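You operate a simulated robot arm through the tools that you are given. There is no shell and no other tool. Be economical: measure what you need, move in short steps, check, and stop when the job is done.

You run a simulated two-armed robot. Do the job below in one go: nothing can be reset, and whatever is moved stays where it is left.

## Task
Press the tie button three times. Press the knee board two times. Push the wheel press drawer shut. Pick up the stacked cups with one hand, pass it to the other hand and put it on the fourth shelf from the bottom of the grey rack. The order is free. Set down upright: stacked cups.

The check looks at the end state, three seconds after you hand in, the way a careful person would. Anything else that was tipped, shoved, dropped, spilled or broken makes it a failure.

## Robot
Two 6-joint arms with fingered hands on one trunk, on a base that drives. Base frame: it is fixed to the floor where the robot stands at the start and does not move with it; the origin is under the middle of the robot, x ahead of it, y to its left, z up. Units: mm, degrees, N and s.
The left shoulder is at the start at [50, 170, 1060], the right one opposite. With the tool pointing down near the work surface each hand reaches from about 380 to 720 mm from the robot's upright axis, wherever it stands, measured 20 degrees to its own side. Places, roughly: fourth shelf of the grey rack [-5600, -500, 1200]; knee board [500, 100, 600]; stacked cups (8x8x13 cm) [-1500, -1300, 700]; tie button [600, 0, 900]; wheel press drawer [-400, -1100, 600]. Payload 3.5 kg a hand.
Tool frame (each hand has its own): the origin (TCP) lies between the finger pads and is the grasp point; the fingertips stand 26 mm ahead of it; z points along the fingers, y is the line along which they close. The gripper opens to 132 mm. The gripper's body begins 73 mm behind the TCP. The gripper is a hand of 3 fingers: y runs from the thumb to the fingers, the wrist lies at [0, 0, -234] in the tool frame.
Orientation is that of the tool frame in the base frame, as a unit quaternion [x, y, z, w]. With the fingers straight down and closing along the base's y, the tool's x points along the base's -x, its y along +y and its z along -z.

## Interface
- The arms move only by the tool arm_command. It takes "left_motion", "right_motion" or both (then of equal length, played together; a hand with none holds still); each is a list of rows, each a list of 6 numbers: the shift along the base's x, y, z in mm, then the turn, a rotation vector about the base's x, y, z in degrees. In form: [[tx, ty, tz, wx, wy, wz], ...]. A call has 1 to 20 rows; each row shifts and turns the commanded pose from where the row before left it. A row lasts 0.2 s, in which the tool goes at most 50 mm and 8.6 degrees; a call with a longer step from one row to the next is refused whole. A pose out of reach is approached as far as the arm can. The call stops where the force on the tool passes 40 N (or 10 N more than at its start, if that is more) or the arm is blocked; 0.2 s more then pass. In this call time passes only in rows, and 0.2 s behind the last. It gives the time, the measured TCP pose, the force on the tool (base axes), the opening and the grip force at its end, in the units of the frame above (readings bear some noise), with the torque about the TCP (base axes, N m) and any sound that the robot's microphone picked up, and new pictures: "show" is both (left out), scene, wrist or none (wrist: the cameras of the hands that moved).
- Cameras (640 x 400 px; columns grow to the right, rows downward): "scene" is now at [5.2, -48.8, 1635.2]; the picture's right is [-0.72, -0.69, 0.00], its down [-0.59, 0.61, -0.53] and it looks along [0.36, -0.38, -0.85] (base axes); focal length 252 px, centre (320, 200). "left" rides on the left gripper at [-62, 3, -92] in its tool frame; the picture's right is [-0.05, -1.00, 0.00], its down [0.83, -0.04, -0.56] and it looks along [0.55, -0.03, 0.83] (tool axes); focal length 230 px, centre (320, 200). "right" rides on the right gripper at [62, 3, -92] in its tool frame; the picture's right is [-0.05, 1.00, 0.00], its down [-0.83, -0.04, -0.56] and it looks along [-0.55, -0.03, 0.83] (tool axes); focal length 230 px, centre (320, 200). There is no depth. A picture from a camera that has moved, and an enlarged one, comes with that camera's place and axes in the base frame and with its lens.
- raise_lower(by): slides the trunk up (or, below 0, down) by that many mm; the arms and the scene camera ride with it, the base frame stays. It gives what a move gives, with no picture.
- roll_base(legs): drives the robot by 1 to 6 legs, each [ahead, left, turn to the left] in mm, mm and degrees, along the robot's own axes; the way and the turn of a leg run together, so that a leg with both is an arc; at most 1500 mm and 180 degrees a leg. The arms and the cameras ride along, it lands a little off, and it stops where it bumps. It gives what a move gives, and a new picture of the scene camera.
- finger_targets(finger1, finger2, thumb_bend, hand): sets how far each is bent, from 0 (flat) to 100 (curled in); at 30 the hand is open as for a grip, at 70 the pads meet at the TCP. One left out holds its place. A second passes; each finger stops where it meets its share of the squeeze, and holds until it gets a number again. It is the only way to open and close the hand. It gives what a move gives, with no picture; readings hold the bend of each and the force on the fingers (four entries, about 0 where the hand has none), thumb and palm.
- pan_tilt(pan, tilt): turns the head with the scene camera to pan (to the left, within 86 degrees either way) and tilt (down, from -29 to 69), counted from straight ahead of the robot. It gives what a move gives, and a new picture of the scene camera.
- zoom(camera, box): a new picture of the part [left, top, right, bottom] of that camera's present view, enlarged. The clock stands still meanwhile.
- sign_off(): hands the job in; it is judged then, once.

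Work in short steps. Places have to be worked out from the pictures, the camera data and where the tool is seen: move nearer, look again, correct. Check each grasp and each placing, and mend what went wrong. You have 165 turns and 260 pictures in all, those below and enlarged ones among them. Open the grippers and draw the arms clear of the work before you hand the job in, unless the task says otherwise; then end with one line.

The tools are called after "Emit:" as a command line: name --argument value ..., lists and objects as JSON in quotes. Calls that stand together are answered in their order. arm_command: Moves the arms, as the interface text tells. Its arguments: {"type":"object","properties":{"left_motion":{"type":"array"},"right_motion":{"type":"array"},"show":{"type":"string","enum":["both","scene","wrist","none"]}},"required":[]} The other tools are called the same way: raise_lower (by) slides the trunk up or down; finger_targets (finger1, finger2, thumb_bend, hand) moves the fingers one by one; roll_base (legs) drives the base; pan_tilt (pan, tilt) turns the head that bears the scene camera; zoom (camera, box) takes an enlarged picture of a part of a camera's view; sign_off () hands the job in.

At the start:

```text
clock: 0.0
left_tool_pos: [583.1, -68.9, 1184.4]
left_tcp_rot: [0.0, 1.0, 0.0, 0.0]
left_wrist_force: [-1.0, 0.0, -0.2]
left_wrist_torque: [0.03, 0.01, 0.0]
left_opening: 131.9
left_gripper_force: 0.2
left_shape: jaw
left_bend: [30.0, 30.0, 30.0]
left_finger forces: [0.0, 0.1, 0.1, 0.1, 0.1, 0.0]
right_tool_pos: [378.2, -561.6, 1133.1]
right_tcp_rot: [0.0, 1.0, 0.0, 0.0]
right_wrist_force: [0.1, -0.3, 0.0]
right_wrist_torque: [0.03, -0.02, -0.02]
right_opening: 131.9
right_gripper_force: 0.0
right_shape: jaw
right_bend: [30.0, 30.0, 30.0]
right_finger forces: [0.1, 0.0, 0.1, 0.0, 0.1, 0.1]
trunk travel left (down, up): [-675.0, 35.0]
robot x, y, heading: [0.9, 1.8, -0.4]
head pan, tilt: [-46.2, 58.2]
```

scene: 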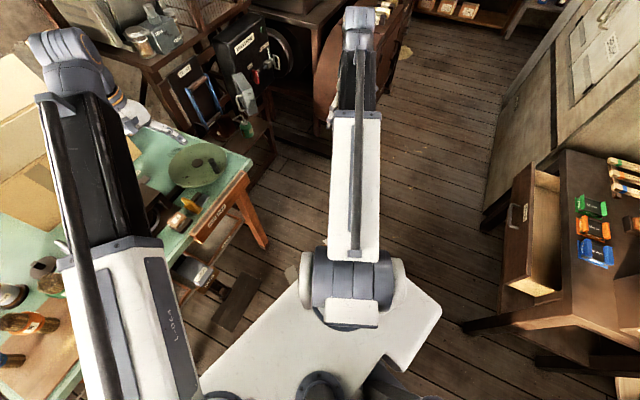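
right: 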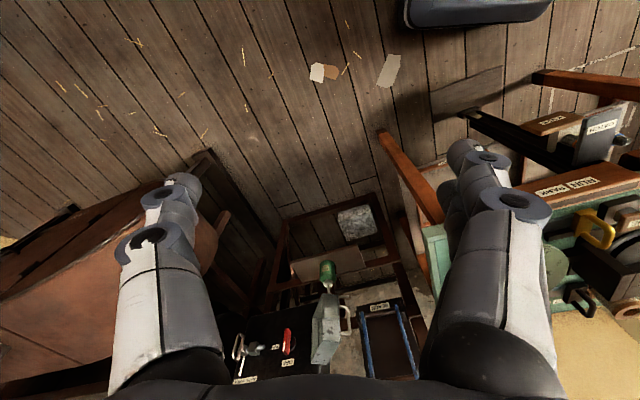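
left: 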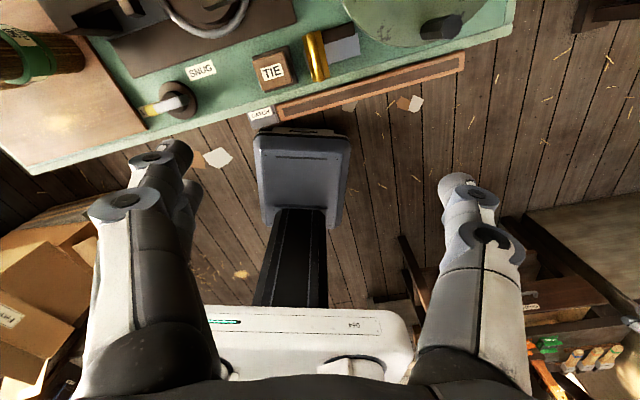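

The left wrist picture shows the TIE button near [611, 2, ~880]. I enlarge the region round it and the knee board below the table edge.

Emit:
zoom --camera "left" --box '[180, 20, 500, 220]'

Emit:
pan_tilt --pan 0 --tilt 50

```text
2.00 times, centred on (340, 120) of left
camera zoom: at [644.4, -65.4, 1275.4], right [0.05, -1.0, 0.0], down [-0.83, -0.04, 0.56], along [-0.55, -0.03, -0.83], focal length 460 px, centre (280, 360)
```

zoom: 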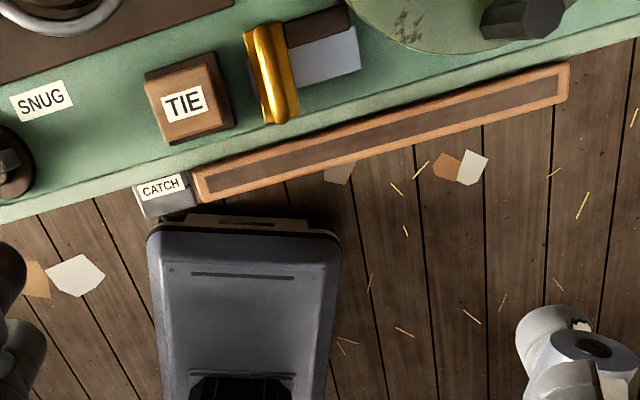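

```text
clock: 1.1
left_tool_pos: [582.1, -69.4, 1183.8]
left_tcp_rot: [0.0, 1.0, 0.0, 0.0]
left_wrist_force: [-0.6, -0.8, 0.1]
left_wrist_torque: [-0.01, 0.02, 0.0]
left_opening: 131.8
left_gripper_force: 0.0
left_shape: jaw
left_bend: [30.0, 30.0, 30.0]
left_finger forces: [0.0, 0.0, 0.0, 0.0, 0.0, 0.1]
right_tool_pos: [380.2, -561.3, 1133.5]
right_tcp_rot: [0.0, 1.0, 0.0, 0.0]
right_wrist_force: [0.3, -1.1, -0.3]
right_wrist_torque: [0.0, 0.01, 0.03]
right_opening: 131.8
right_gripper_force: 0.0
right_shape: jaw
right_bend: [30.0, 30.0, 30.0]
right_finger forces: [0.0, 0.0, 0.1, 0.1, 0.0, 0.0]
trunk travel left (down, up): [-675.0, 35.0]
robot x, y, heading: [-0.2, 1.1, 0.1]
head pan, tilt: [0.0, 50.0]
camera scene: at [34.7, 0.7, 1645.7], right [0.0, -1.0, 0.0], down [-0.77, 0.0, -0.64], along [0.64, 0.0, -0.77], focal length 252 px, centre (320, 200)
```

scene: 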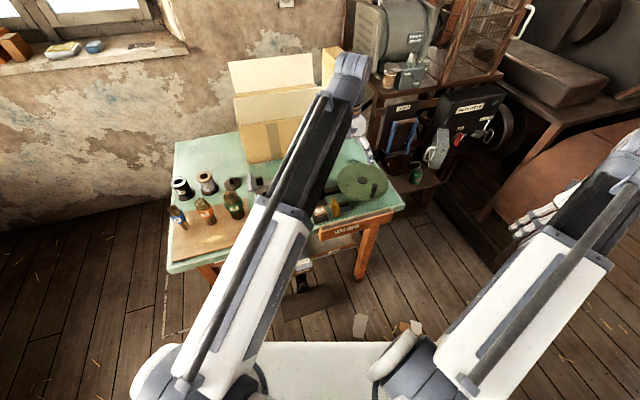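

The table is in view, with a front drawer and something dark below it. I enlarge the lower front of the table to find the knee board.

Emit:
zoom --camera "scene" --box '[240, 150, 420, 330]'

Emit:
zoom --camera "scene" --box '[150, 150, 330, 330]'

```text
2.22 times, centred on (330, 240) of scene
camera zoom: at [34.7, 0.7, 1645.7], right [0.0, -1.0, 0.0], down [-0.77, 0.0, -0.64], along [0.64, 0.0, -0.77], focal length 559 px, centre (298, 111)
```

zoom: 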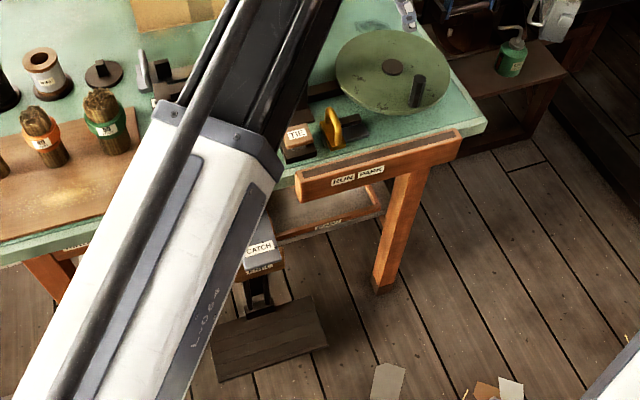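

```text
2.22 times, centred on (240, 240) of scene
camera zoom: at [34.7, 0.7, 1645.7], right [0.0, -1.0, 0.0], down [-0.77, 0.0, -0.64], along [0.64, 0.0, -0.77], focal length 559 px, centre (498, 111)
```

zoom: 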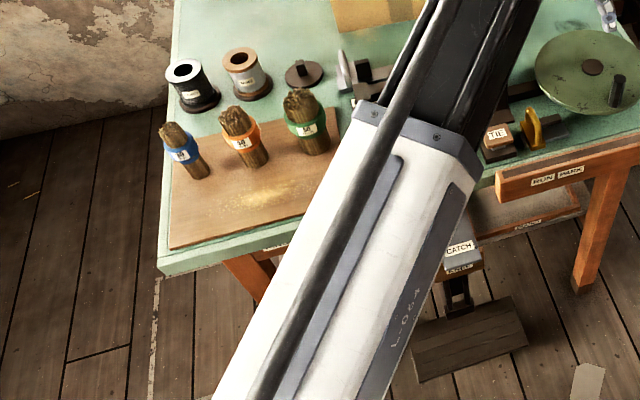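

TIE sits around [615, 2, ~880], and the knee board seems to hang from a black arm under the CATCH box. I close the left hand so it makes a blunt pusher and lower it above TIE.

Emit:
finger_targets --hand "left" --finger1 70 --finger2 70 --thumb_bend 70

Emit:
arm_command --left_motion '[[6, 14, -42, 0, 0, 0], [6, 14, -42, 0, 0, 0], [6, 14, -42, 0, 0, 0], [6, 14, -42, 0, 0, 0], [6, 14, -42, 0, 0, 0]]'

```text
clock: 2.1
left_tool_pos: [583.1, -69.6, 1184.6]
left_tcp_rot: [0.0, 1.0, 0.0, 0.0]
left_wrist_force: [0.2, 0.3, -0.3]
left_wrist_torque: [-0.04, -0.03, -0.02]
left_opening: 5.8
left_gripper_force: 0.0
left_shape: fingers
left_bend: [70.0, 70.0, 70.0]
left_finger forces: [0.0, 0.0, 0.0, 0.0, 0.0, 0.1]
right_tool_pos: [378.8, -561.6, 1133.5]
right_tcp_rot: [0.0, 1.0, 0.0, 0.0]
right_wrist_force: [0.2, 0.3, -0.7]
right_wrist_torque: [0.02, 0.03, 0.03]
right_opening: 132.0
right_gripper_force: 0.1
right_shape: jaw
right_bend: [30.0, 30.0, 30.0]
right_finger forces: [0.1, 0.0, 0.0, 0.1, 0.0, 0.0]
trunk travel left (down, up): [-675.0, 35.0]
robot x, y, heading: [0.4, 2.6, -0.1]
head pan, tilt: [0.0, 50.0]
```

```text
clock: 3.3
left_tool_pos: [608.4, 1.4, 973.8]
left_tcp_rot: [0.0, 1.0, 0.0, -0.001]
left_wrist_force: [0.7, 0.6, -0.2]
left_wrist_torque: [-0.01, 0.02, 0.01]
left_opening: 6.2
left_gripper_force: 0.0
left_shape: fingers
left_bend: [70.0, 70.0, 70.0]
left_finger forces: [0.0, 0.0, 0.0, 0.1, 0.0, 0.1]
right_tool_pos: [379.2, -561.1, 1132.3]
right_tcp_rot: [0.0, 1.0, 0.0, 0.0]
right_wrist_force: [0.0, -0.2, -0.1]
right_wrist_torque: [0.02, 0.01, 0.01]
right_opening: 131.9
right_gripper_force: 0.0
right_shape: jaw
right_bend: [30.0, 30.0, 30.0]
right_finger forces: [0.0, 0.1, 0.0, 0.0, 0.0, 0.1]
trunk travel left (down, up): [-675.0, 35.0]
robot x, y, heading: [-1.7, -2.3, 0.3]
head pan, tilt: [0.0, 50.0]
camera scene: at [34.9, 0.8, 1645.8], right [0.0, -1.0, 0.0], down [-0.77, 0.0, -0.64], along [0.64, 0.0, -0.77], focal length 252 px, centre (320, 200)
camera left: at [671.4, 4.4, 1065.0], right [0.05, -1.0, 0.0], down [-0.83, -0.04, 0.56], along [-0.55, -0.03, -0.83], focal length 230 px, centre (320, 200)
```

scene: 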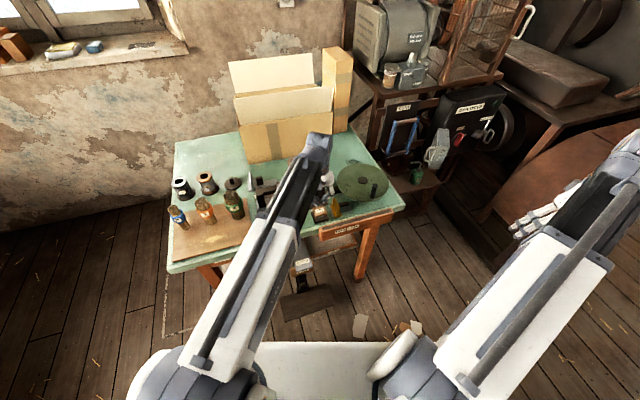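
left: 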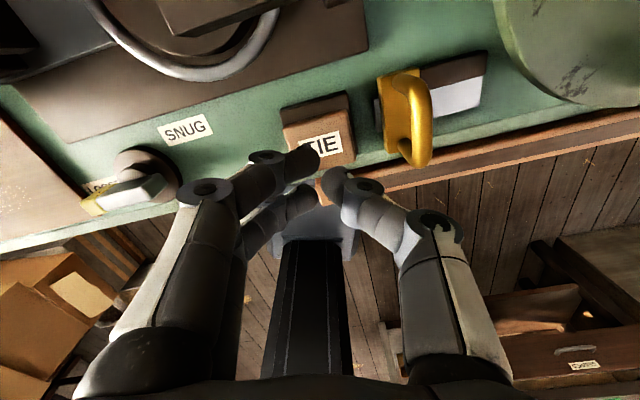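

The hand is over TIE. I lower it gently and watch force and sound.

Emit:
arm_command --left_motion '[[2, 0, -14, 0, 0, 0], [0, 0, -14, 0, 0, 0], [0, 0, -12, 0, 0, 0], [0, 0, -6, 0, 0, 0], [0, 0, -5, 0, 0, 0]]' --show "both"

```text
clock: 4.5
left_tool_pos: [614.4, -0.4, 922.3]
left_tcp_rot: [0.0, 1.0, -0.001, 0.0]
left_wrist_force: [0.2, -0.9, 3.2]
left_wrist_torque: [-0.04, -0.02, 0.04]
left_opening: 5.7
left_gripper_force: 1.7
left_shape: fingers
left_bend: [70.0, 70.0, 70.0]
left_finger forces: [0.4, 0.4, 0.1, 0.1, 2.3, 0.1]
right_tool_pos: [379.0, -561.3, 1133.3]
right_tcp_rot: [0.0, 1.0, 0.0, 0.0]
right_wrist_force: [0.1, 0.5, 0.5]
right_wrist_torque: [0.0, 0.03, 0.03]
right_opening: 132.1
right_gripper_force: 0.1
right_shape: jaw
right_bend: [30.0, 30.0, 30.0]
right_finger forces: [0.1, 0.0, 0.0, 0.1, 0.1, 0.0]
trunk travel left (down, up): [-675.0, 35.0]
robot x, y, heading: [0.2, -3.1, 0.0]
head pan, tilt: [0.0, 50.0]
camera scene: at [34.4, 0.7, 1645.8], right [0.0, -1.0, 0.0], down [-0.77, 0.0, -0.64], along [0.64, 0.0, -0.77], focal length 252 px, centre (320, 200)
camera left: at [675.6, 3.8, 1014.2], right [0.05, -1.0, 0.0], down [-0.83, -0.04, 0.55], along [-0.55, -0.03, -0.83], focal length 230 px, centre (320, 200)
```

scene: 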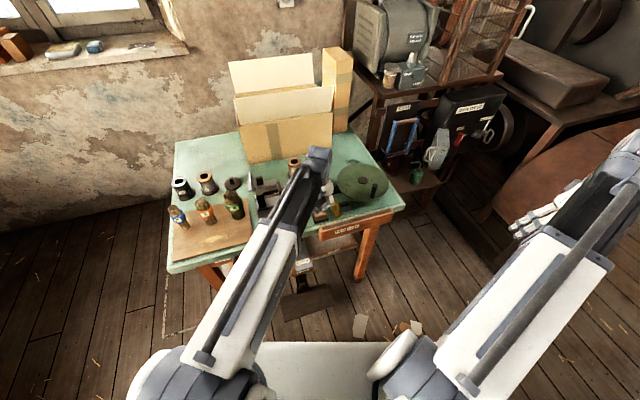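
left: 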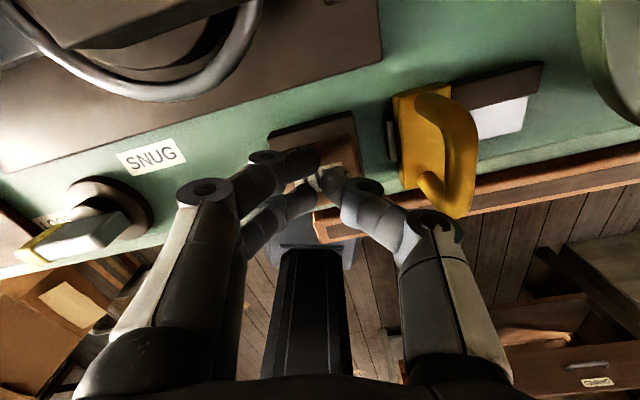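

The tips touched the button at TCP z≈922. I press on in small steps.

Emit:
arm_command --left_motion '[[0, 0, -3, 0, 0, 0], [0, 0, -3, 0, 0, 0], [0, 0, -3, 0, 0, 0]]' --show "none"

```text
clock: 5.3
left_tool_pos: [614.3, 0.6, 915.5]
left_tcp_rot: [-0.001, 1.0, 0.0, 0.001]
left_wrist_force: [-2.0, -0.4, 16.7]
left_wrist_torque: [-0.05, 0.08, 0.01]
left_opening: 5.7
left_gripper_force: 7.9
left_shape: fingers
left_bend: [70.0, 70.0, 70.0]
left_finger forces: [3.3, 3.8, 0.1, 0.1, 9.2, 0.1]
right_tool_pos: [378.4, -560.9, 1133.1]
right_tcp_rot: [0.0, 1.0, 0.0, 0.001]
right_wrist_force: [-0.2, 0.1, -0.1]
right_wrist_torque: [0.0, -0.02, -0.03]
right_opening: 132.0
right_gripper_force: 0.0
right_shape: jaw
right_bend: [30.0, 30.0, 30.0]
right_finger forces: [0.0, 0.0, 0.0, 0.1, 0.0, 0.0]
trunk travel left (down, up): [-675.0, 35.0]
robot x, y, heading: [3.3, 0.2, 0.1]
head pan, tilt: [0.0, 50.0]
heard: click
```

A click: press one is done. I release fully until the force is gone and listen.

Emit:
arm_command --left_motion '[[0, 0, 6, 0, 0, 0], [0, 0, 10, 0, 0, 0], [0, 0, 4, 0, 0, 0], [0, 0, 0, 0, 0, 0]]' --show "none"

Emit:
arm_command --left_motion '[[0, 0, -8, 0, 0, 0], [0, 0, -6, 0, 0, 0], [0, 0, -3, 0, 0, 0], [0, 0, -3, 0, 0, 0]]' --show "none"

```text
clock: 6.3
left_tool_pos: [616.4, 2.5, 932.3]
left_tcp_rot: [0.0, 1.0, -0.001, -0.001]
left_wrist_force: [-0.4, 0.2, 0.8]
left_wrist_torque: [0.0, -0.02, 0.01]
left_opening: 5.7
left_gripper_force: 0.1
left_shape: fingers
left_bend: [70.0, 70.0, 70.0]
left_finger forces: [0.1, 0.0, 0.0, 0.0, 0.0, 0.0]
right_tool_pos: [378.3, -562.1, 1132.9]
right_tcp_rot: [0.0, 1.0, 0.0, 0.001]
right_wrist_force: [0.6, -0.4, 0.4]
right_wrist_torque: [-0.01, 0.01, 0.04]
right_opening: 131.7
right_gripper_force: 0.2
right_shape: jaw
right_bend: [30.0, 30.0, 30.0]
right_finger forces: [0.1, 0.1, 0.0, 0.0, 0.0, 0.1]
trunk travel left (down, up): [-675.0, 35.0]
robot x, y, heading: [-2.2, -1.5, 0.2]
head pan, tilt: [0.0, 50.0]
```

```text
clock: 7.3
left_tool_pos: [614.8, 2.4, 915.4]
left_tcp_rot: [0.001, 1.0, 0.0, 0.002]
left_wrist_force: [1.8, -0.9, 20.9]
left_wrist_torque: [-0.11, -0.04, 0.01]
left_opening: 5.5
left_gripper_force: 10.7
left_shape: fingers
left_bend: [70.0, 70.0, 70.0]
left_finger forces: [3.8, 4.6, 0.0, 0.0, 12.9, 0.0]
right_tool_pos: [378.3, -561.5, 1134.5]
right_tcp_rot: [0.0, 1.0, 0.0, 0.0]
right_wrist_force: [-0.5, 0.5, 0.5]
right_wrist_torque: [-0.05, -0.01, 0.0]
right_opening: 132.1
right_gripper_force: 0.0
right_shape: jaw
right_bend: [30.0, 30.0, 30.0]
right_finger forces: [0.0, 0.0, 0.1, 0.0, 0.1, 0.0]
trunk travel left (down, up): [-675.0, 35.0]
robot x, y, heading: [-0.5, 1.5, -0.2]
head pan, tilt: [0.0, 50.0]
heard: click
```

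A second click. I release and press the third time the same way.

Emit:
arm_command --left_motion '[[0, 0, 6, 0, 0, 0], [0, 0, 10, 0, 0, 0], [0, 0, 4, 0, 0, 0], [0, 0, 0, 0, 0, 0]]' --show "none"

Emit:
arm_command --left_motion '[[0, 0, -8, 0, 0, 0], [0, 0, -6, 0, 0, 0], [0, 0, -3, 0, 0, 0], [0, 0, -3, 0, 0, 0]]' --show "none"

```text
clock: 8.3
left_tool_pos: [615.3, 1.5, 933.2]
left_tcp_rot: [0.0, 1.0, 0.0, 0.0]
left_wrist_force: [-0.5, -0.8, -0.7]
left_wrist_torque: [-0.02, 0.0, -0.03]
left_opening: 5.4
left_gripper_force: 0.2
left_shape: fingers
left_bend: [70.0, 70.0, 70.0]
left_finger forces: [0.1, 0.1, 0.1, 0.2, 0.0, 0.1]
right_tool_pos: [379.4, -561.1, 1132.3]
right_tcp_rot: [0.0, 1.0, 0.0, 0.0]
right_wrist_force: [0.3, -0.6, -0.7]
right_wrist_torque: [0.0, 0.04, 0.0]
right_opening: 131.9
right_gripper_force: 0.1
right_shape: jaw
right_bend: [30.0, 30.0, 30.0]
right_finger forces: [0.1, 0.0, 0.0, 0.0, 0.1, 0.0]
trunk travel left (down, up): [-675.0, 35.0]
robot x, y, heading: [0.4, -0.0, 0.1]
head pan, tilt: [0.0, 50.0]
```

```text
clock: 9.3
left_tool_pos: [614.4, 1.4, 916.4]
left_tcp_rot: [0.0, 1.0, 0.0, 0.002]
left_wrist_force: [0.5, 1.1, 13.8]
left_wrist_torque: [-0.05, -0.03, 0.0]
left_opening: 5.2
left_gripper_force: 6.6
left_shape: fingers
left_bend: [70.0, 70.0, 70.0]
left_finger forces: [2.8, 3.3, 0.1, 0.0, 7.0, 0.1]
right_tool_pos: [379.2, -561.4, 1133.3]
right_tcp_rot: [0.0, 1.0, 0.0, 0.0]
right_wrist_force: [-0.2, 0.2, 1.0]
right_wrist_torque: [-0.02, 0.02, 0.0]
right_opening: 131.9
right_gripper_force: 0.0
right_shape: jaw
right_bend: [30.0, 30.0, 30.0]
right_finger forces: [0.0, 0.0, 0.1, 0.0, 0.0, 0.1]
trunk travel left (down, up): [-675.0, 35.0]
robot x, y, heading: [1.7, -0.2, -0.1]
head pan, tilt: [0.0, 50.0]
heard: click
```

Three clicks heard. I raise the hand clear, straight up then back toward the start posture.

Emit:
arm_command --left_motion '[[0, 0, 20, 0, 0, 0], [0, 0, 40, 0, 0, 0], [0, 0, 45, 0, 0, 0], [0, 0, 45, 0, 0, 0], [0, 0, 45, 0, 0, 0], [-30, 20, 45, 0, 0, 0], [-30, 30, 20, 0, 0, 0], [-30, 30, 0, 0, 0, 0], [-30, 30, 0, 0, 0, 0]]' --show "none"

Emit:
roll_base --legs '[[-450, 0, 0]]'

```text
refused: row 6 steps farther than a row can; nothing moved
```

```text
clock: 12.1
left_tool_pos: [163.5, 1.3, 914.2]
left_tcp_rot: [0.0, 1.0, 0.0, 0.0]
left_wrist_force: [0.1, 0.6, -0.3]
left_wrist_torque: [0.0, -0.01, -0.02]
left_opening: 4.9
left_gripper_force: 0.0
left_shape: fingers
left_bend: [70.0, 70.0, 70.0]
left_finger forces: [0.1, 0.1, 0.1, 0.0, 0.0, 0.0]
right_tool_pos: [-70.4, -560.2, 1132.0]
right_tcp_rot: [0.0, 1.0, 0.001, 0.001]
right_wrist_force: [0.6, -1.2, 0.1]
right_wrist_torque: [0.03, 0.03, -0.02]
right_opening: 131.7
right_gripper_force: 0.0
right_shape: jaw
right_bend: [30.0, 30.0, 30.0]
right_finger forces: [0.0, 0.1, 0.0, 0.1, 0.0, 0.0]
trunk travel left (down, up): [-675.0, 35.0]
robot x, y, heading: [-447.3, -4.9, -0.2]
head pan, tilt: [0.0, 50.0]
camera scene: at [-415.4, 0.6, 1645.8], right [0.0, -1.0, 0.0], down [-0.77, 0.0, -0.64], along [0.64, 0.0, -0.77], focal length 252 px, centre (320, 200)
```

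scene: 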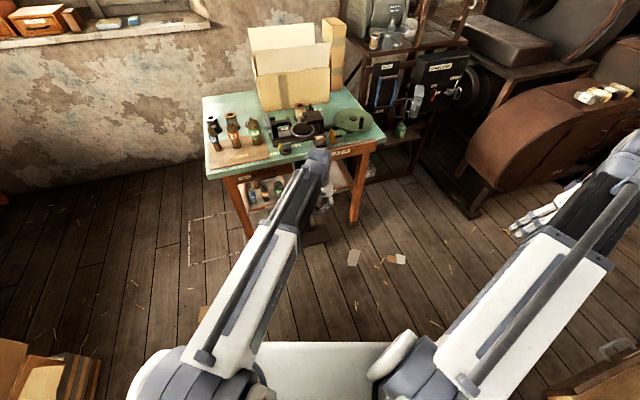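

The arm move was refused and the base drove off with the hand still on TIE. No bump was reported, but I check that nothing on the table was disturbed.

Emit:
zoom --camera "scene" --box '[200, 80, 400, 260]'

Emit:
arm_command --left_motion '[[0, 45, 10, 0, 0, 0], [0, 45, 10, 0, 0, 0], [0, 45, 10, 0, 0, 0], [0, 45, 10, 0, 0, 0], [0, 45, 10, 0, 0, 0], [0, 45, 0, 0, 0, 0]]' --show "scene"

```text
2.22 times, centred on (300, 170) of scene
camera zoom: at [-415.4, 0.6, 1645.8], right [0.0, -1.0, 0.0], down [-0.77, 0.0, -0.64], along [0.64, 0.0, -0.77], focal length 559 px, centre (364, 267)
```

zoom: 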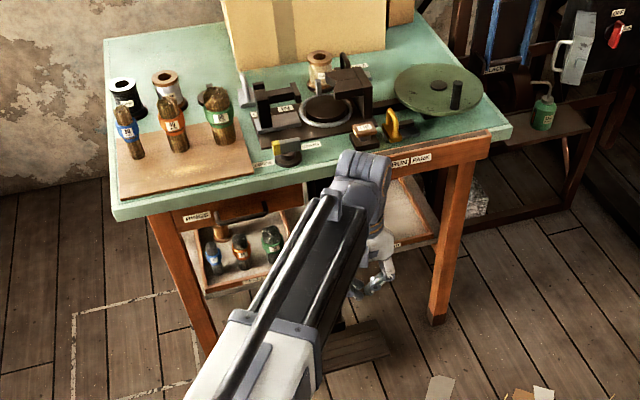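

```text
clock: 13.4
left_tool_pos: [163.3, 272.1, 964.7]
left_tcp_rot: [-0.001, 1.0, -0.001, 0.0]
left_wrist_force: [0.5, -0.6, -0.7]
left_wrist_torque: [0.02, 0.01, 0.02]
left_opening: 5.4
left_gripper_force: 0.0
left_shape: fingers
left_bend: [70.0, 70.0, 70.0]
left_finger forces: [0.0, 0.0, 0.1, 0.0, 0.0, 0.0]
right_tool_pos: [-69.9, -561.5, 1132.8]
right_tcp_rot: [0.0, 1.0, 0.0, 0.0]
right_wrist_force: [0.0, 0.1, -0.2]
right_wrist_torque: [0.01, -0.02, 0.0]
right_opening: 131.9
right_gripper_force: 0.2
right_shape: jaw
right_bend: [30.0, 30.0, 30.0]
right_finger forces: [0.1, 0.0, 0.0, 0.0, 0.1, 0.0]
trunk travel left (down, up): [-675.0, 35.0]
robot x, y, heading: [-450.4, 1.9, 0.2]
head pan, tilt: [0.0, 50.0]
camera scene: at [-414.7, 1.0, 1645.7], right [0.0, -1.0, 0.0], down [-0.77, 0.0, -0.64], along [0.64, 0.0, -0.77], focal length 252 px, centre (320, 200)
```

scene: 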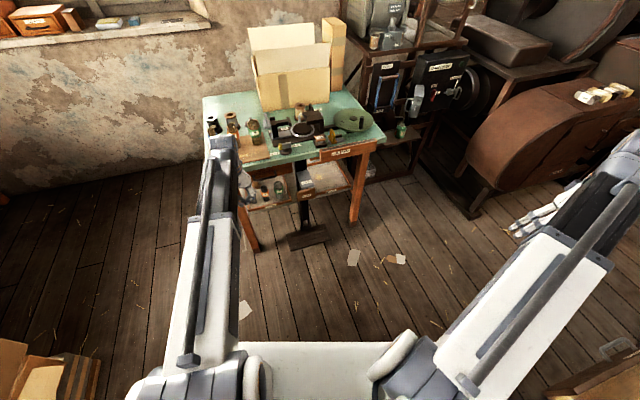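

Nothing on the table is disturbed, and the front of the table is now in clear view. I enlarge it to see the knee board.

Emit:
zoom --camera "scene" --box '[250, 130, 390, 260]'

```text
3.08 times, centred on (320, 195) of scene
camera zoom: at [-414.7, 1.0, 1645.7], right [0.0, -1.0, 0.0], down [-0.77, 0.0, -0.64], along [0.64, 0.0, -0.77], focal length 774 px, centre (320, 215)
```

zoom: 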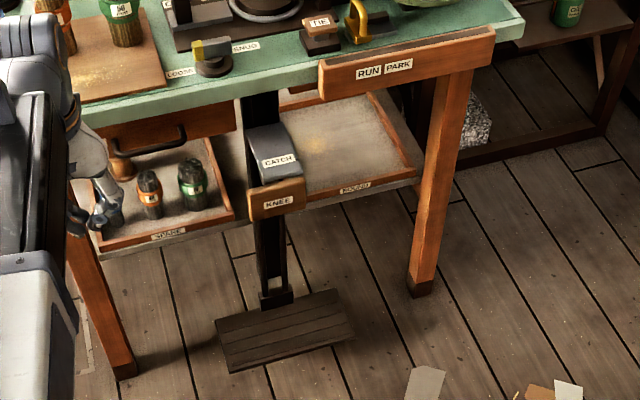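

The knee board is the orange "KNEE" face below CATCH at about [508, 82, 565]. The table is turned ~18°, so the push goes along about [0.95, 0.31, 0]. I lower the trunk first, then pitch the left tool to horizontal.

Emit:
raise_lower --by -350

Emit:
arm_command --left_motion '[[10, 0, 0, 0, -8.2, 0], [10, 0, 0, 0, -8.2, 0], [10, 0, 0, 0, -8.2, 0], [10, 0, 0, 0, -8.2, 0], [10, 0, 0, 0, -8.2, 0], [10, 0, 0, 0, -8.2, 0], [10, 0, 0, 0, -8.2, 0], [10, 0, 0, 0, -8.2, 0], [10, 0, 0, 0, -8.2, 0], [10, 0, 0, 0, -8.2, 0], [0, 0, 0, 0, 0, 6], [0, 0, 0, 0, 0, 6], [0, 0, 0, 0, 0, 6]]' --show "both"

```text
clock: 16.9
left_tool_pos: [162.4, 272.1, 613.8]
left_tcp_rot: [0.0, 1.0, 0.0, 0.0]
left_wrist_force: [0.2, 0.4, 0.1]
left_wrist_torque: [-0.01, 0.0, -0.03]
left_opening: 5.4
left_gripper_force: 0.1
left_shape: fingers
left_bend: [70.0, 70.0, 70.0]
left_finger forces: [0.0, 0.1, 0.0, 0.0, 0.0, 0.0]
right_tool_pos: [-70.5, -561.2, 782.1]
right_tcp_rot: [0.0, 1.0, 0.0, 0.0]
right_wrist_force: [0.1, 0.1, 0.2]
right_wrist_torque: [0.01, -0.01, 0.03]
right_opening: 132.1
right_gripper_force: 0.1
right_shape: jaw
right_bend: [30.0, 30.0, 30.0]
right_finger forces: [0.0, 0.0, 0.0, 0.0, 0.0, 0.1]
trunk travel left (down, up): [-325.0, 385.0]
robot x, y, heading: [-451.0, -1.2, 0.2]
head pan, tilt: [0.0, 50.0]
```

```text
clock: 19.7
left_tool_pos: [262.3, 270.6, 613.6]
left_tcp_rot: [-0.039, 0.755, 0.033, 0.654]
left_wrist_force: [0.9, -0.1, -0.3]
left_wrist_torque: [0.01, -0.02, 0.0]
left_opening: 5.5
left_gripper_force: 0.0
left_shape: fingers
left_bend: [70.0, 70.0, 70.0]
left_finger forces: [0.0, 0.0, 0.1, 0.1, 0.0, 0.0]
left hand out of reach, approached as far as the arm can: row 12, 13
right_tool_pos: [-70.5, -560.4, 782.1]
right_tcp_rot: [0.0, 1.0, 0.0, 0.0]
right_wrist_force: [1.1, 0.1, 0.3]
right_wrist_torque: [0.02, 0.0, 0.02]
right_opening: 131.7
right_gripper_force: 0.0
right_shape: jaw
right_bend: [30.0, 30.0, 30.0]
right_finger forces: [0.0, 0.0, 0.0, 0.0, 0.1, 0.0]
trunk travel left (down, up): [-325.0, 385.0]
robot x, y, heading: [-449.5, 2.0, -0.1]
head pan, tilt: [0.0, 50.0]
camera scene: at [-414.7, 0.6, 1295.7], right [0.0, -1.0, 0.0], down [-0.77, 0.0, -0.64], along [0.64, 0.0, -0.77], focal length 252 px, centre (320, 200)
camera left: at [180.1, 266.6, 687.0], right [0.11, -0.99, 0.05], down [-0.66, -0.11, -0.74], along [0.74, 0.05, -0.67], focal length 230 px, centre (320, 200)
```

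scene: 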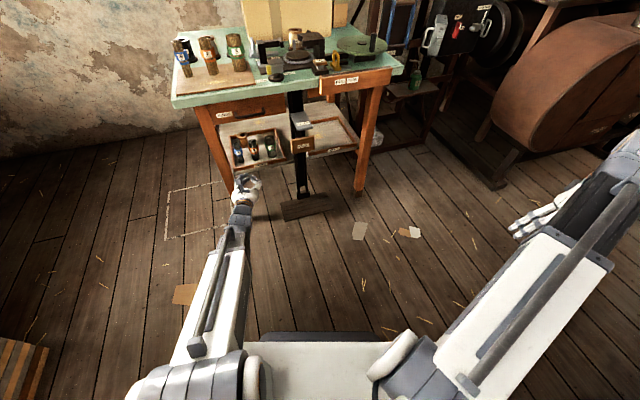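
left: 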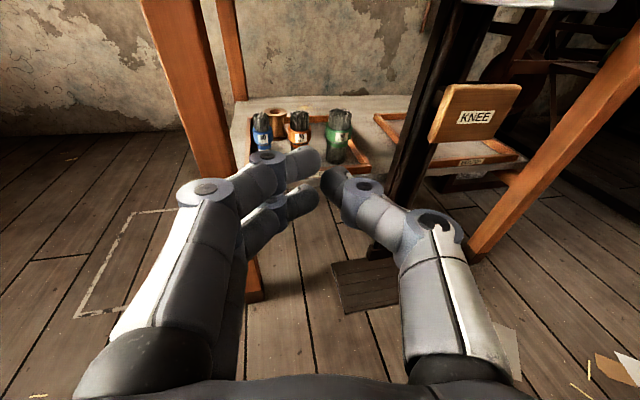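

Tool is nearly horizontal, with yaw limited to ~6°, which is fine. Two views put KNEE at about [505, 88, 577]. I shift the base right and then forward to stage in front of it.

Emit:
roll_base --legs '[[0, -170, 0], [140, 0, 0]]'

Emit:
zoom --camera "left" --box '[160, 0, 640, 300]'

```text
clock: 22.1
left_tool_pos: [402.5, 98.3, 613.8]
left_tcp_rot: [-0.039, 0.754, 0.033, 0.655]
left_wrist_force: [0.0, -0.6, 0.0]
left_wrist_torque: [0.01, 0.02, 0.0]
left_opening: 5.3
left_gripper_force: 0.1
left_shape: fingers
left_bend: [70.0, 70.0, 70.0]
left_finger forces: [0.0, 0.0, 0.1, 0.0, 0.1, 0.1]
right_tool_pos: [69.6, -732.7, 782.7]
right_tcp_rot: [0.0, 1.0, 0.0, 0.0]
right_wrist_force: [-0.2, -0.1, 0.4]
right_wrist_torque: [0.0, -0.01, 0.0]
right_opening: 131.9
right_gripper_force: 0.1
right_shape: jaw
right_bend: [30.0, 30.0, 30.0]
right_finger forces: [0.1, 0.0, 0.1, 0.0, 0.1, 0.0]
trunk travel left (down, up): [-325.0, 385.0]
robot x, y, heading: [-310.2, -168.8, -0.0]
head pan, tilt: [0.0, 50.0]
camera scene: at [-274.9, -171.2, 1295.7], right [0.0, -1.0, 0.0], down [-0.77, 0.0, -0.64], along [0.64, 0.0, -0.77], focal length 252 px, centre (320, 200)
```

scene: 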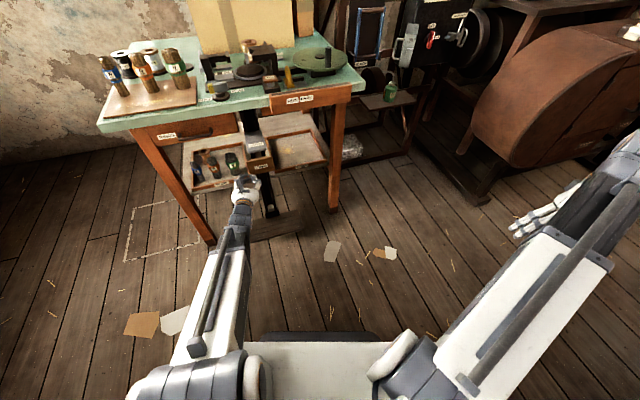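

```text
1.33 times, centred on (400, 150) of left
camera zoom: at [320.3, 94.2, 687.2], right [0.11, -0.99, 0.05], down [-0.66, -0.11, -0.74], along [0.75, 0.05, -0.67], focal length 307 px, centre (213, 267)
```

zoom: 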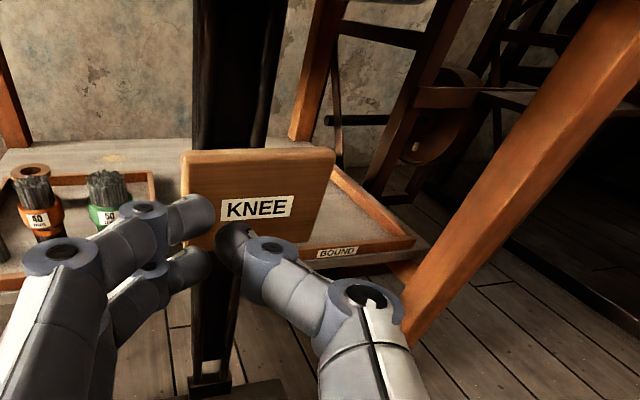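

The board face is straight ahead with KNEE at about [505, 82, 578]. I align the hand's height and side, then approach along the face normal.

Emit:
arm_command --left_motion '[[0, -20, -17, 0, 0, 0], [0, -20, -17, 0, 0, 0], [12, 4, 0, 0, 0, 0], [12, 4, 0, 0, 0, 0], [12, 4, 0, 0, 0, 0], [9, 3, 0, 0, 0, 0]]' --show "wrist"

```text
clock: 23.5
left_tool_pos: [446.8, 106.1, 587.0]
left_tcp_rot: [-0.038, 0.754, 0.032, 0.655]
left_wrist_force: [0.2, -0.2, 0.1]
left_wrist_torque: [-0.05, 0.0, 0.0]
left_opening: 5.3
left_gripper_force: 0.0
left_shape: fingers
left_bend: [70.0, 70.0, 70.0]
left_finger forces: [0.1, 0.0, 0.0, 0.0, 0.0, 0.0]
left hand out of reach, approached as far as the arm can: row 1, 2
right_tool_pos: [69.5, -733.4, 783.3]
right_tcp_rot: [0.001, 1.0, 0.0, 0.0]
right_wrist_force: [0.4, -0.5, 0.2]
right_wrist_torque: [0.01, -0.03, 0.01]
right_opening: 131.9
right_gripper_force: 0.0
right_shape: jaw
right_bend: [30.0, 30.0, 30.0]
right_finger forces: [0.0, 0.0, 0.0, 0.0, 0.0, 0.0]
trunk travel left (down, up): [-325.0, 385.0]
robot x, y, heading: [-308.2, -172.1, -0.1]
head pan, tilt: [0.0, 50.0]
camera left: at [364.3, 101.5, 660.1], right [0.1, -0.99, 0.05], down [-0.66, -0.11, -0.74], along [0.74, 0.04, -0.67], focal length 230 px, centre (320, 200)
```

left: 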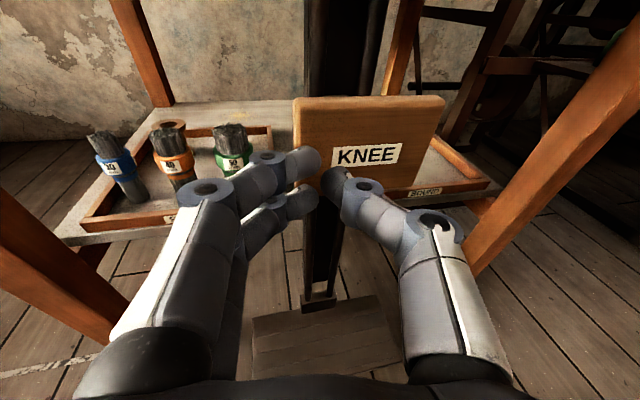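

The arm is at its lateral limit and the hand sits ~30 mm left of centre. I shift the base right to centre it.

Emit:
roll_base --legs '[[0, -38, 0]]'

Emit:
arm_command --left_motion '[[5, 1.5, 0, 0, 0, 0], [5, 1.5, 0, 0, 0, 0], [5, 1.5, 0, 0, 0, 0]]' --show "wrist"

```text
clock: 24.3
left_tool_pos: [447.8, 67.8, 586.4]
left_tcp_rot: [-0.037, 0.755, 0.031, 0.654]
left_wrist_force: [-0.1, 0.5, 0.6]
left_wrist_torque: [-0.01, 0.01, -0.02]
left_opening: 5.3
left_gripper_force: 0.0
left_shape: fingers
left_bend: [70.0, 70.0, 70.0]
left_finger forces: [0.0, 0.0, 0.0, 0.0, 0.0, 0.0]
right_tool_pos: [69.4, -771.8, 783.2]
right_tcp_rot: [0.001, 1.0, 0.0, 0.0]
right_wrist_force: [0.0, 0.5, -0.6]
right_wrist_torque: [0.0, 0.0, 0.02]
right_opening: 131.9
right_gripper_force: 0.0
right_shape: jaw
right_bend: [30.0, 30.0, 30.0]
right_finger forces: [0.1, 0.1, 0.0, 0.1, 0.1, 0.0]
trunk travel left (down, up): [-325.0, 385.0]
robot x, y, heading: [-306.5, -208.8, 0.1]
head pan, tilt: [0.0, 50.0]
camera scene: at [-274.7, -209.0, 1295.7], right [0.0, -1.0, 0.0], down [-0.77, 0.0, -0.64], along [0.64, 0.0, -0.77], focal length 252 px, centre (320, 200)
```

scene: 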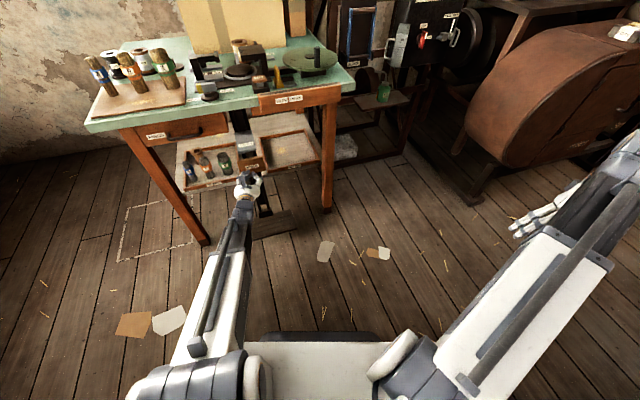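

```text
clock: 25.1
left_tool_pos: [462.5, 72.9, 586.3]
left_tcp_rot: [-0.037, 0.754, 0.031, 0.655]
left_wrist_force: [0.7, -0.7, 0.2]
left_wrist_torque: [-0.01, 0.05, 0.05]
left_opening: 5.4
left_gripper_force: 0.0
left_shape: fingers
left_bend: [70.0, 70.0, 70.0]
left_finger forces: [0.0, 0.1, 0.1, 0.1, 0.1, 0.1]
right_tool_pos: [69.9, -771.1, 783.1]
right_tcp_rot: [0.001, 1.0, 0.0, 0.0]
right_wrist_force: [-0.1, 0.2, -0.2]
right_wrist_torque: [-0.01, 0.03, 0.02]
right_opening: 132.0
right_gripper_force: 0.1
right_shape: jaw
right_bend: [30.0, 30.0, 30.0]
right_finger forces: [0.1, 0.1, 0.0, 0.0, 0.0, 0.1]
trunk travel left (down, up): [-325.0, 385.0]
robot x, y, heading: [-307.5, -208.3, 0.1]
head pan, tilt: [0.0, 50.0]
camera left: at [379.2, 68.2, 660.1], right [0.1, -0.99, 0.05], down [-0.66, -0.11, -0.74], along [0.74, 0.04, -0.67], focal length 230 px, centre (320, 200)
```

left: 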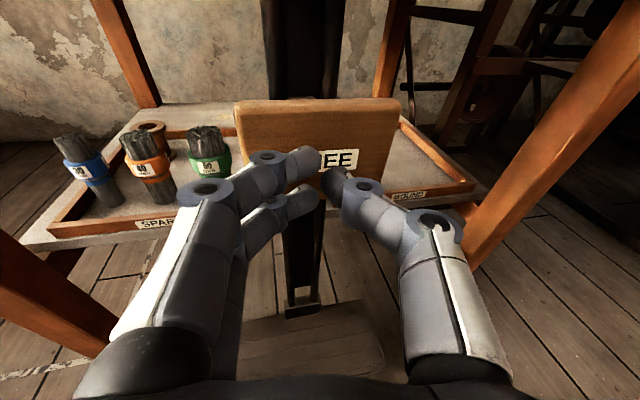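

The hand is centred on the board. I advance in 4 mm steps until contact and a click.

Emit:
arm_command --left_motion '[[4, 1.3, 0, 0, 0, 0], [4, 1.3, 0, 0, 0, 0], [4, 1.3, 0, 0, 0, 0], [4, 1.3, 0, 0, 0, 0]]' --show "none"

```text
clock: 26.1
left_tool_pos: [476.7, 77.2, 586.5]
left_tcp_rot: [-0.037, 0.754, 0.032, 0.655]
left_wrist_force: [1.0, 0.4, 0.0]
left_wrist_torque: [0.0, 0.0, 0.0]
left_opening: 5.2
left_gripper_force: 0.0
left_shape: fingers
left_bend: [70.0, 70.0, 70.0]
left_finger forces: [0.0, 0.0, 0.0, 0.1, 0.0, 0.0]
right_tool_pos: [69.7, -772.3, 783.1]
right_tcp_rot: [0.001, 1.0, 0.0, -0.001]
right_wrist_force: [0.0, -0.8, -1.0]
right_wrist_torque: [-0.03, 0.0, 0.01]
right_opening: 131.8
right_gripper_force: 0.1
right_shape: jaw
right_bend: [30.0, 30.0, 30.0]
right_finger forces: [0.1, 0.0, 0.0, 0.0, 0.0, 0.1]
trunk travel left (down, up): [-325.0, 385.0]
robot x, y, heading: [-310.6, -211.6, -0.2]
head pan, tilt: [0.0, 50.0]
```

No contact yet; I keep advancing.

Emit:
arm_command --left_motion '[[4, 1.3, 0, 0, 0, 0], [4, 1.3, 0, 0, 0, 0], [4, 1.3, 0, 0, 0, 0]]' --show "wrist"

```text
clock: 26.9
left_tool_pos: [489.6, 81.8, 586.3]
left_tcp_rot: [-0.038, 0.754, 0.032, 0.655]
left_wrist_force: [-0.1, 0.0, -0.2]
left_wrist_torque: [0.0, 0.01, 0.0]
left_opening: 5.2
left_gripper_force: 0.1
left_shape: fingers
left_bend: [70.0, 70.0, 70.0]
left_finger forces: [0.3, 0.0, 0.0, 0.0, 0.1, 0.1]
right_tool_pos: [69.2, -770.8, 783.4]
right_tcp_rot: [0.001, 1.0, 0.0, 0.0]
right_wrist_force: [-0.2, 0.6, 0.2]
right_wrist_torque: [0.0, -0.02, 0.02]
right_opening: 131.6
right_gripper_force: 0.0
right_shape: jaw
right_bend: [30.0, 30.0, 30.0]
right_finger forces: [0.0, 0.0, 0.0, 0.1, 0.0, 0.0]
trunk travel left (down, up): [-325.0, 385.0]
robot x, y, heading: [-310.5, -209.8, -0.3]
head pan, tilt: [0.0, 50.0]
camera left: at [406.9, 76.9, 660.1], right [0.1, -0.99, 0.05], down [-0.66, -0.11, -0.74], along [0.74, 0.04, -0.67], focal length 230 px, centre (320, 200)
```

left: 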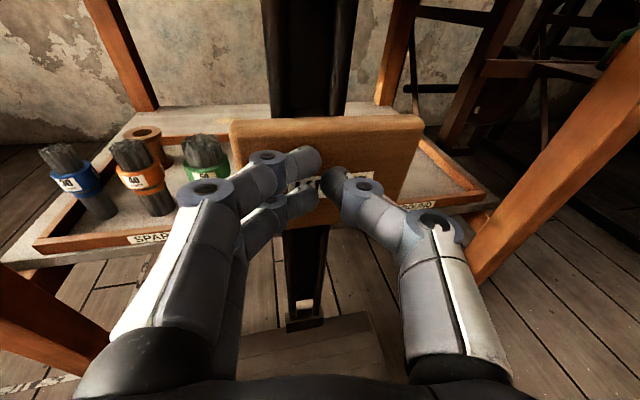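

A finger is just starting to touch (0.3 N), so the board is close. I press on in small steps.

Emit:
arm_command --left_motion '[[3, 1, 0, 0, 0, 0], [3, 1, 0, 0, 0, 0], [3, 1, 0, 0, 0, 0]]' --show "none"

```text
clock: 27.7
left_tool_pos: [498.1, 85.1, 586.3]
left_tcp_rot: [-0.038, 0.754, 0.032, 0.655]
left_wrist_force: [-6.9, 0.5, -1.2]
left_wrist_torque: [0.02, -0.06, 0.04]
left_opening: 3.0
left_gripper_force: 2.0
left_shape: fingers
left_bend: [72.0, 70.0, 70.0]
left_finger forces: [5.3, 0.0, 0.0, 0.0, 0.0, 0.0]
right_tool_pos: [68.8, -771.5, 782.8]
right_tcp_rot: [0.001, 1.0, 0.0, 0.0]
right_wrist_force: [-0.2, -0.2, 0.1]
right_wrist_torque: [0.01, 0.01, 0.0]
right_opening: 131.9
right_gripper_force: 0.1
right_shape: jaw
right_bend: [30.0, 30.0, 30.0]
right_finger forces: [0.1, 0.0, 0.0, 0.0, 0.0, 0.0]
trunk travel left (down, up): [-325.0, 385.0]
robot x, y, heading: [-309.0, -212.4, 0.0]
head pan, tilt: [0.0, 50.0]
```

Force is building (7 N) and no click has come. I go further.

Emit:
arm_command --left_motion '[[3, 1, 0, 0, 0, 0], [3, 1, 0, 0, 0, 0], [3, 1, 0, 0, 0, 0]]' --show "wrist"

```text
clock: 28.5
left_tool_pos: [507.2, 87.4, 587.3]
left_tcp_rot: [-0.036, 0.754, 0.03, 0.656]
left_wrist_force: [-8.6, 0.6, 0.4]
left_wrist_torque: [-0.01, -0.12, 0.07]
left_opening: 3.0
left_gripper_force: 3.5
left_shape: fingers
left_bend: [72.0, 70.0, 70.0]
left_finger forces: [7.3, 0.0, 0.0, 0.1, 0.0, 0.0]
right_tool_pos: [68.9, -771.1, 783.0]
right_tcp_rot: [0.001, 1.0, 0.0, 0.0]
right_wrist_force: [0.5, 0.3, -0.1]
right_wrist_torque: [-0.02, -0.02, -0.02]
right_opening: 132.1
right_gripper_force: 0.1
right_shape: jaw
right_bend: [30.0, 30.0, 30.0]
right_finger forces: [0.0, 0.0, 0.0, 0.0, 0.0, 0.0]
trunk travel left (down, up): [-325.0, 385.0]
robot x, y, heading: [-309.3, -209.5, 0.1]
head pan, tilt: [0.0, 50.0]
camera left: at [424.6, 82.7, 660.4], right [0.1, -0.99, 0.05], down [-0.66, -0.11, -0.74], along [0.75, 0.04, -0.67], focal length 230 px, centre (320, 200)
```

left: 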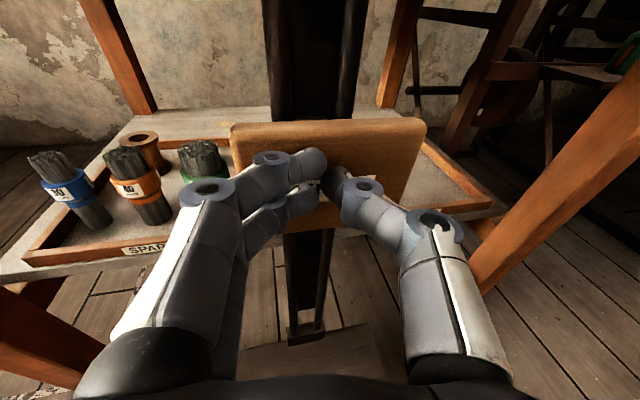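

The board moves with the hand like a sprung pad. I continue.

Emit:
arm_command --left_motion '[[3, 1, 0, 0, 0, 0], [3, 1, 0, 0, 0, 0], [3, 1, 0, 0, 0, 0], [3, 1, 0, 0, 0, 0]]' --show "none"

```text
clock: 29.5
left_tool_pos: [519.1, 91.6, 586.9]
left_tcp_rot: [-0.038, 0.754, 0.032, 0.655]
left_wrist_force: [-9.7, -0.1, -0.5]
left_wrist_torque: [-0.01, -0.06, 0.06]
left_opening: 2.6
left_gripper_force: 4.7
left_shape: fingers
left_bend: [72.0, 70.0, 70.0]
left_finger forces: [8.6, 1.2, 0.0, 0.1, 0.1, 0.0]
right_tool_pos: [69.2, -771.0, 783.0]
right_tcp_rot: [0.001, 1.0, 0.0, 0.0]
right_wrist_force: [0.1, -0.8, -0.4]
right_wrist_torque: [0.02, 0.0, -0.01]
right_opening: 131.9
right_gripper_force: 0.2
right_shape: jaw
right_bend: [30.0, 30.0, 30.0]
right_finger forces: [0.0, 0.0, 0.1, 0.0, 0.1, 0.1]
trunk travel left (down, up): [-325.0, 385.0]
robot x, y, heading: [-308.8, -209.5, -0.0]
head pan, tilt: [0.0, 50.0]
```

Force grows slowly; it is a long-travel board. I keep pushing in small steps.

Emit:
arm_command --left_motion '[[3, 1, 0, 0, 0, 0], [3, 1, 0, 0, 0, 0], [3, 1, 0, 0, 0, 0], [3, 1, 0, 0, 0, 0]]' --show "none"

```text
clock: 30.5
left_tool_pos: [530.7, 95.3, 587.4]
left_tcp_rot: [-0.036, 0.754, 0.031, 0.655]
left_wrist_force: [-16.1, 0.8, -1.3]
left_wrist_torque: [-0.02, -0.07, 0.11]
left_opening: 1.7
left_gripper_force: 7.8
left_shape: fingers
left_bend: [73.0, 71.0, 70.0]
left_finger forces: [11.2, 4.7, 0.1, 0.0, 0.0, 0.0]
right_tool_pos: [69.3, -772.5, 783.3]
right_tcp_rot: [0.0, 1.0, 0.0, -0.001]
right_wrist_force: [0.5, -0.4, 0.4]
right_wrist_torque: [0.01, -0.01, 0.03]
right_opening: 132.2
right_gripper_force: 0.0
right_shape: jaw
right_bend: [30.0, 30.0, 30.0]
right_finger forces: [0.0, 0.0, 0.0, 0.0, 0.1, 0.0]
trunk travel left (down, up): [-325.0, 385.0]
robot x, y, heading: [-308.0, -209.1, 0.0]
head pan, tilt: [0.0, 50.0]
```

Still no click at 16 N. I press a little more and look.

Emit:
arm_command --left_motion '[[3, 1, 0, 0, 0, 0], [3, 1, 0, 0, 0, 0], [3, 1, 0, 0, 0, 0]]' --show "both"

```text
clock: 31.1
left_tool_pos: [533.0, 95.7, 587.4]
left_tcp_rot: [-0.036, 0.755, 0.031, 0.654]
left_wrist_force: [-18.3, -4.2, 4.1]
left_wrist_torque: [-0.01, -0.18, -0.15]
left_opening: 1.0
left_gripper_force: 10.0
left_shape: fingers
left_bend: [73.0, 71.0, 70.0]
left_finger forces: [8.5, 2.9, 0.1, 0.1, 8.2, 0.1]
right_tool_pos: [67.2, -771.7, 783.8]
right_tcp_rot: [0.0, 1.0, -0.001, 0.001]
right_wrist_force: [0.4, 0.8, 0.4]
right_wrist_torque: [-0.03, -0.03, -0.01]
right_opening: 132.0
right_gripper_force: 0.1
right_shape: jaw
right_bend: [30.0, 30.0, 30.0]
right_finger forces: [0.0, 0.0, 0.0, 0.1, 0.0, 0.0]
trunk travel left (down, up): [-325.0, 385.0]
robot x, y, heading: [-310.3, -211.8, -0.2]
head pan, tilt: [0.0, 50.0]
stopped in row 2 (left hand): the force on the tool passed its limit at 43 N (the readings are from after the stop); the commanded pose is now the measured one
camera scene: at [-276.8, -209.6, 1295.9], right [0.0, -1.0, 0.0], down [-0.77, 0.0, -0.64], along [0.64, 0.0, -0.77], focal length 252 px, centre (320, 200)
camera left: at [450.5, 90.5, 660.6], right [0.1, -0.99, 0.05], down [-0.66, -0.11, -0.74], along [0.74, 0.04, -0.67], focal length 230 px, centre (320, 200)
```

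scene: 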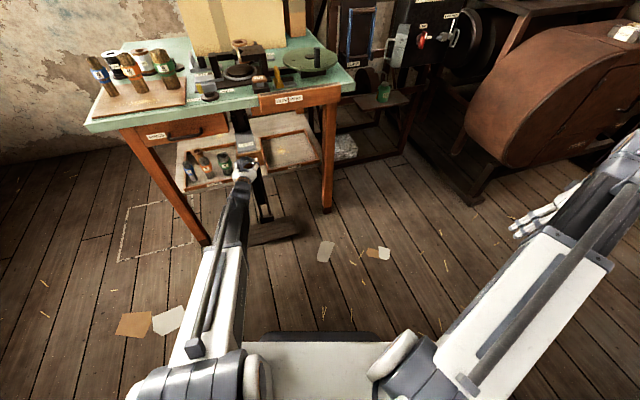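
left: 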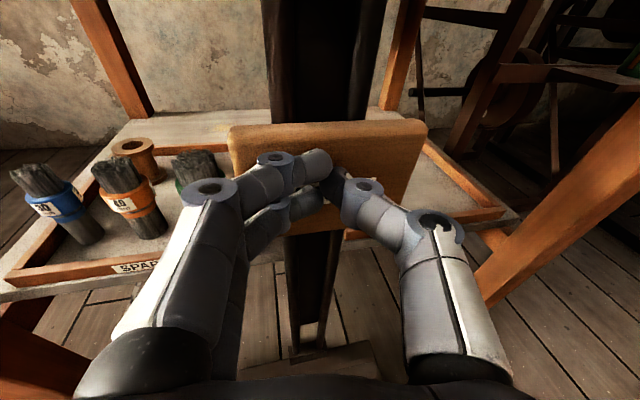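

The board hit an end stop at about 35–40 mm of travel (43 N), without a click. I release it and listen and look.

Emit:
arm_command --left_motion '[[-10, -3, 0, 0, 0, 0], [-15, -5, 0, 0, 0, 0], [-15, -5, 0, 0, 0, 0], [-15, -5, 0, 0, 0, 0]]' --show "wrist"

```text
clock: 32.0
left_tool_pos: [478.2, 77.4, 585.6]
left_tcp_rot: [-0.037, 0.755, 0.031, 0.654]
left_wrist_force: [0.2, -0.7, 0.1]
left_wrist_torque: [0.02, -0.02, -0.05]
left_opening: 5.6
left_gripper_force: 0.1
left_shape: fingers
left_bend: [70.0, 70.0, 70.0]
left_finger forces: [0.0, 0.0, 0.0, 0.1, 0.0, 0.0]
right_tool_pos: [69.8, -771.8, 781.6]
right_tcp_rot: [-0.001, 1.0, 0.0, 0.0]
right_wrist_force: [1.0, 0.2, 0.8]
right_wrist_torque: [0.01, 0.01, -0.03]
right_opening: 131.7
right_gripper_force: 0.0
right_shape: jaw
right_bend: [30.0, 30.0, 30.0]
right_finger forces: [0.0, 0.0, 0.0, 0.0, 0.0, 0.0]
trunk travel left (down, up): [-325.0, 385.0]
robot x, y, heading: [-309.7, -213.5, 0.2]
head pan, tilt: [0.0, 50.0]
camera left: at [397.0, 72.3, 659.2], right [0.1, -0.99, 0.05], down [-0.66, -0.11, -0.74], along [0.74, 0.04, -0.67], focal length 230 px, centre (320, 200)
```

left: 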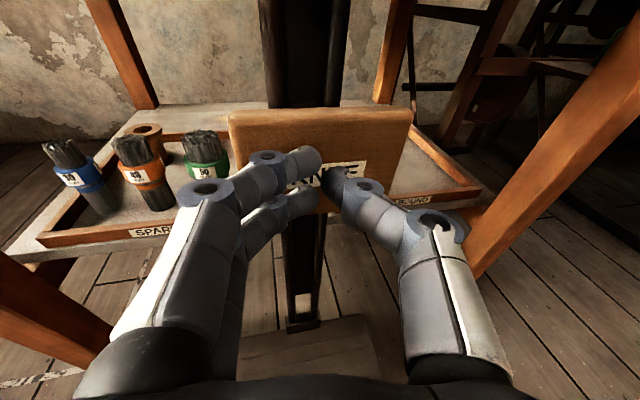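

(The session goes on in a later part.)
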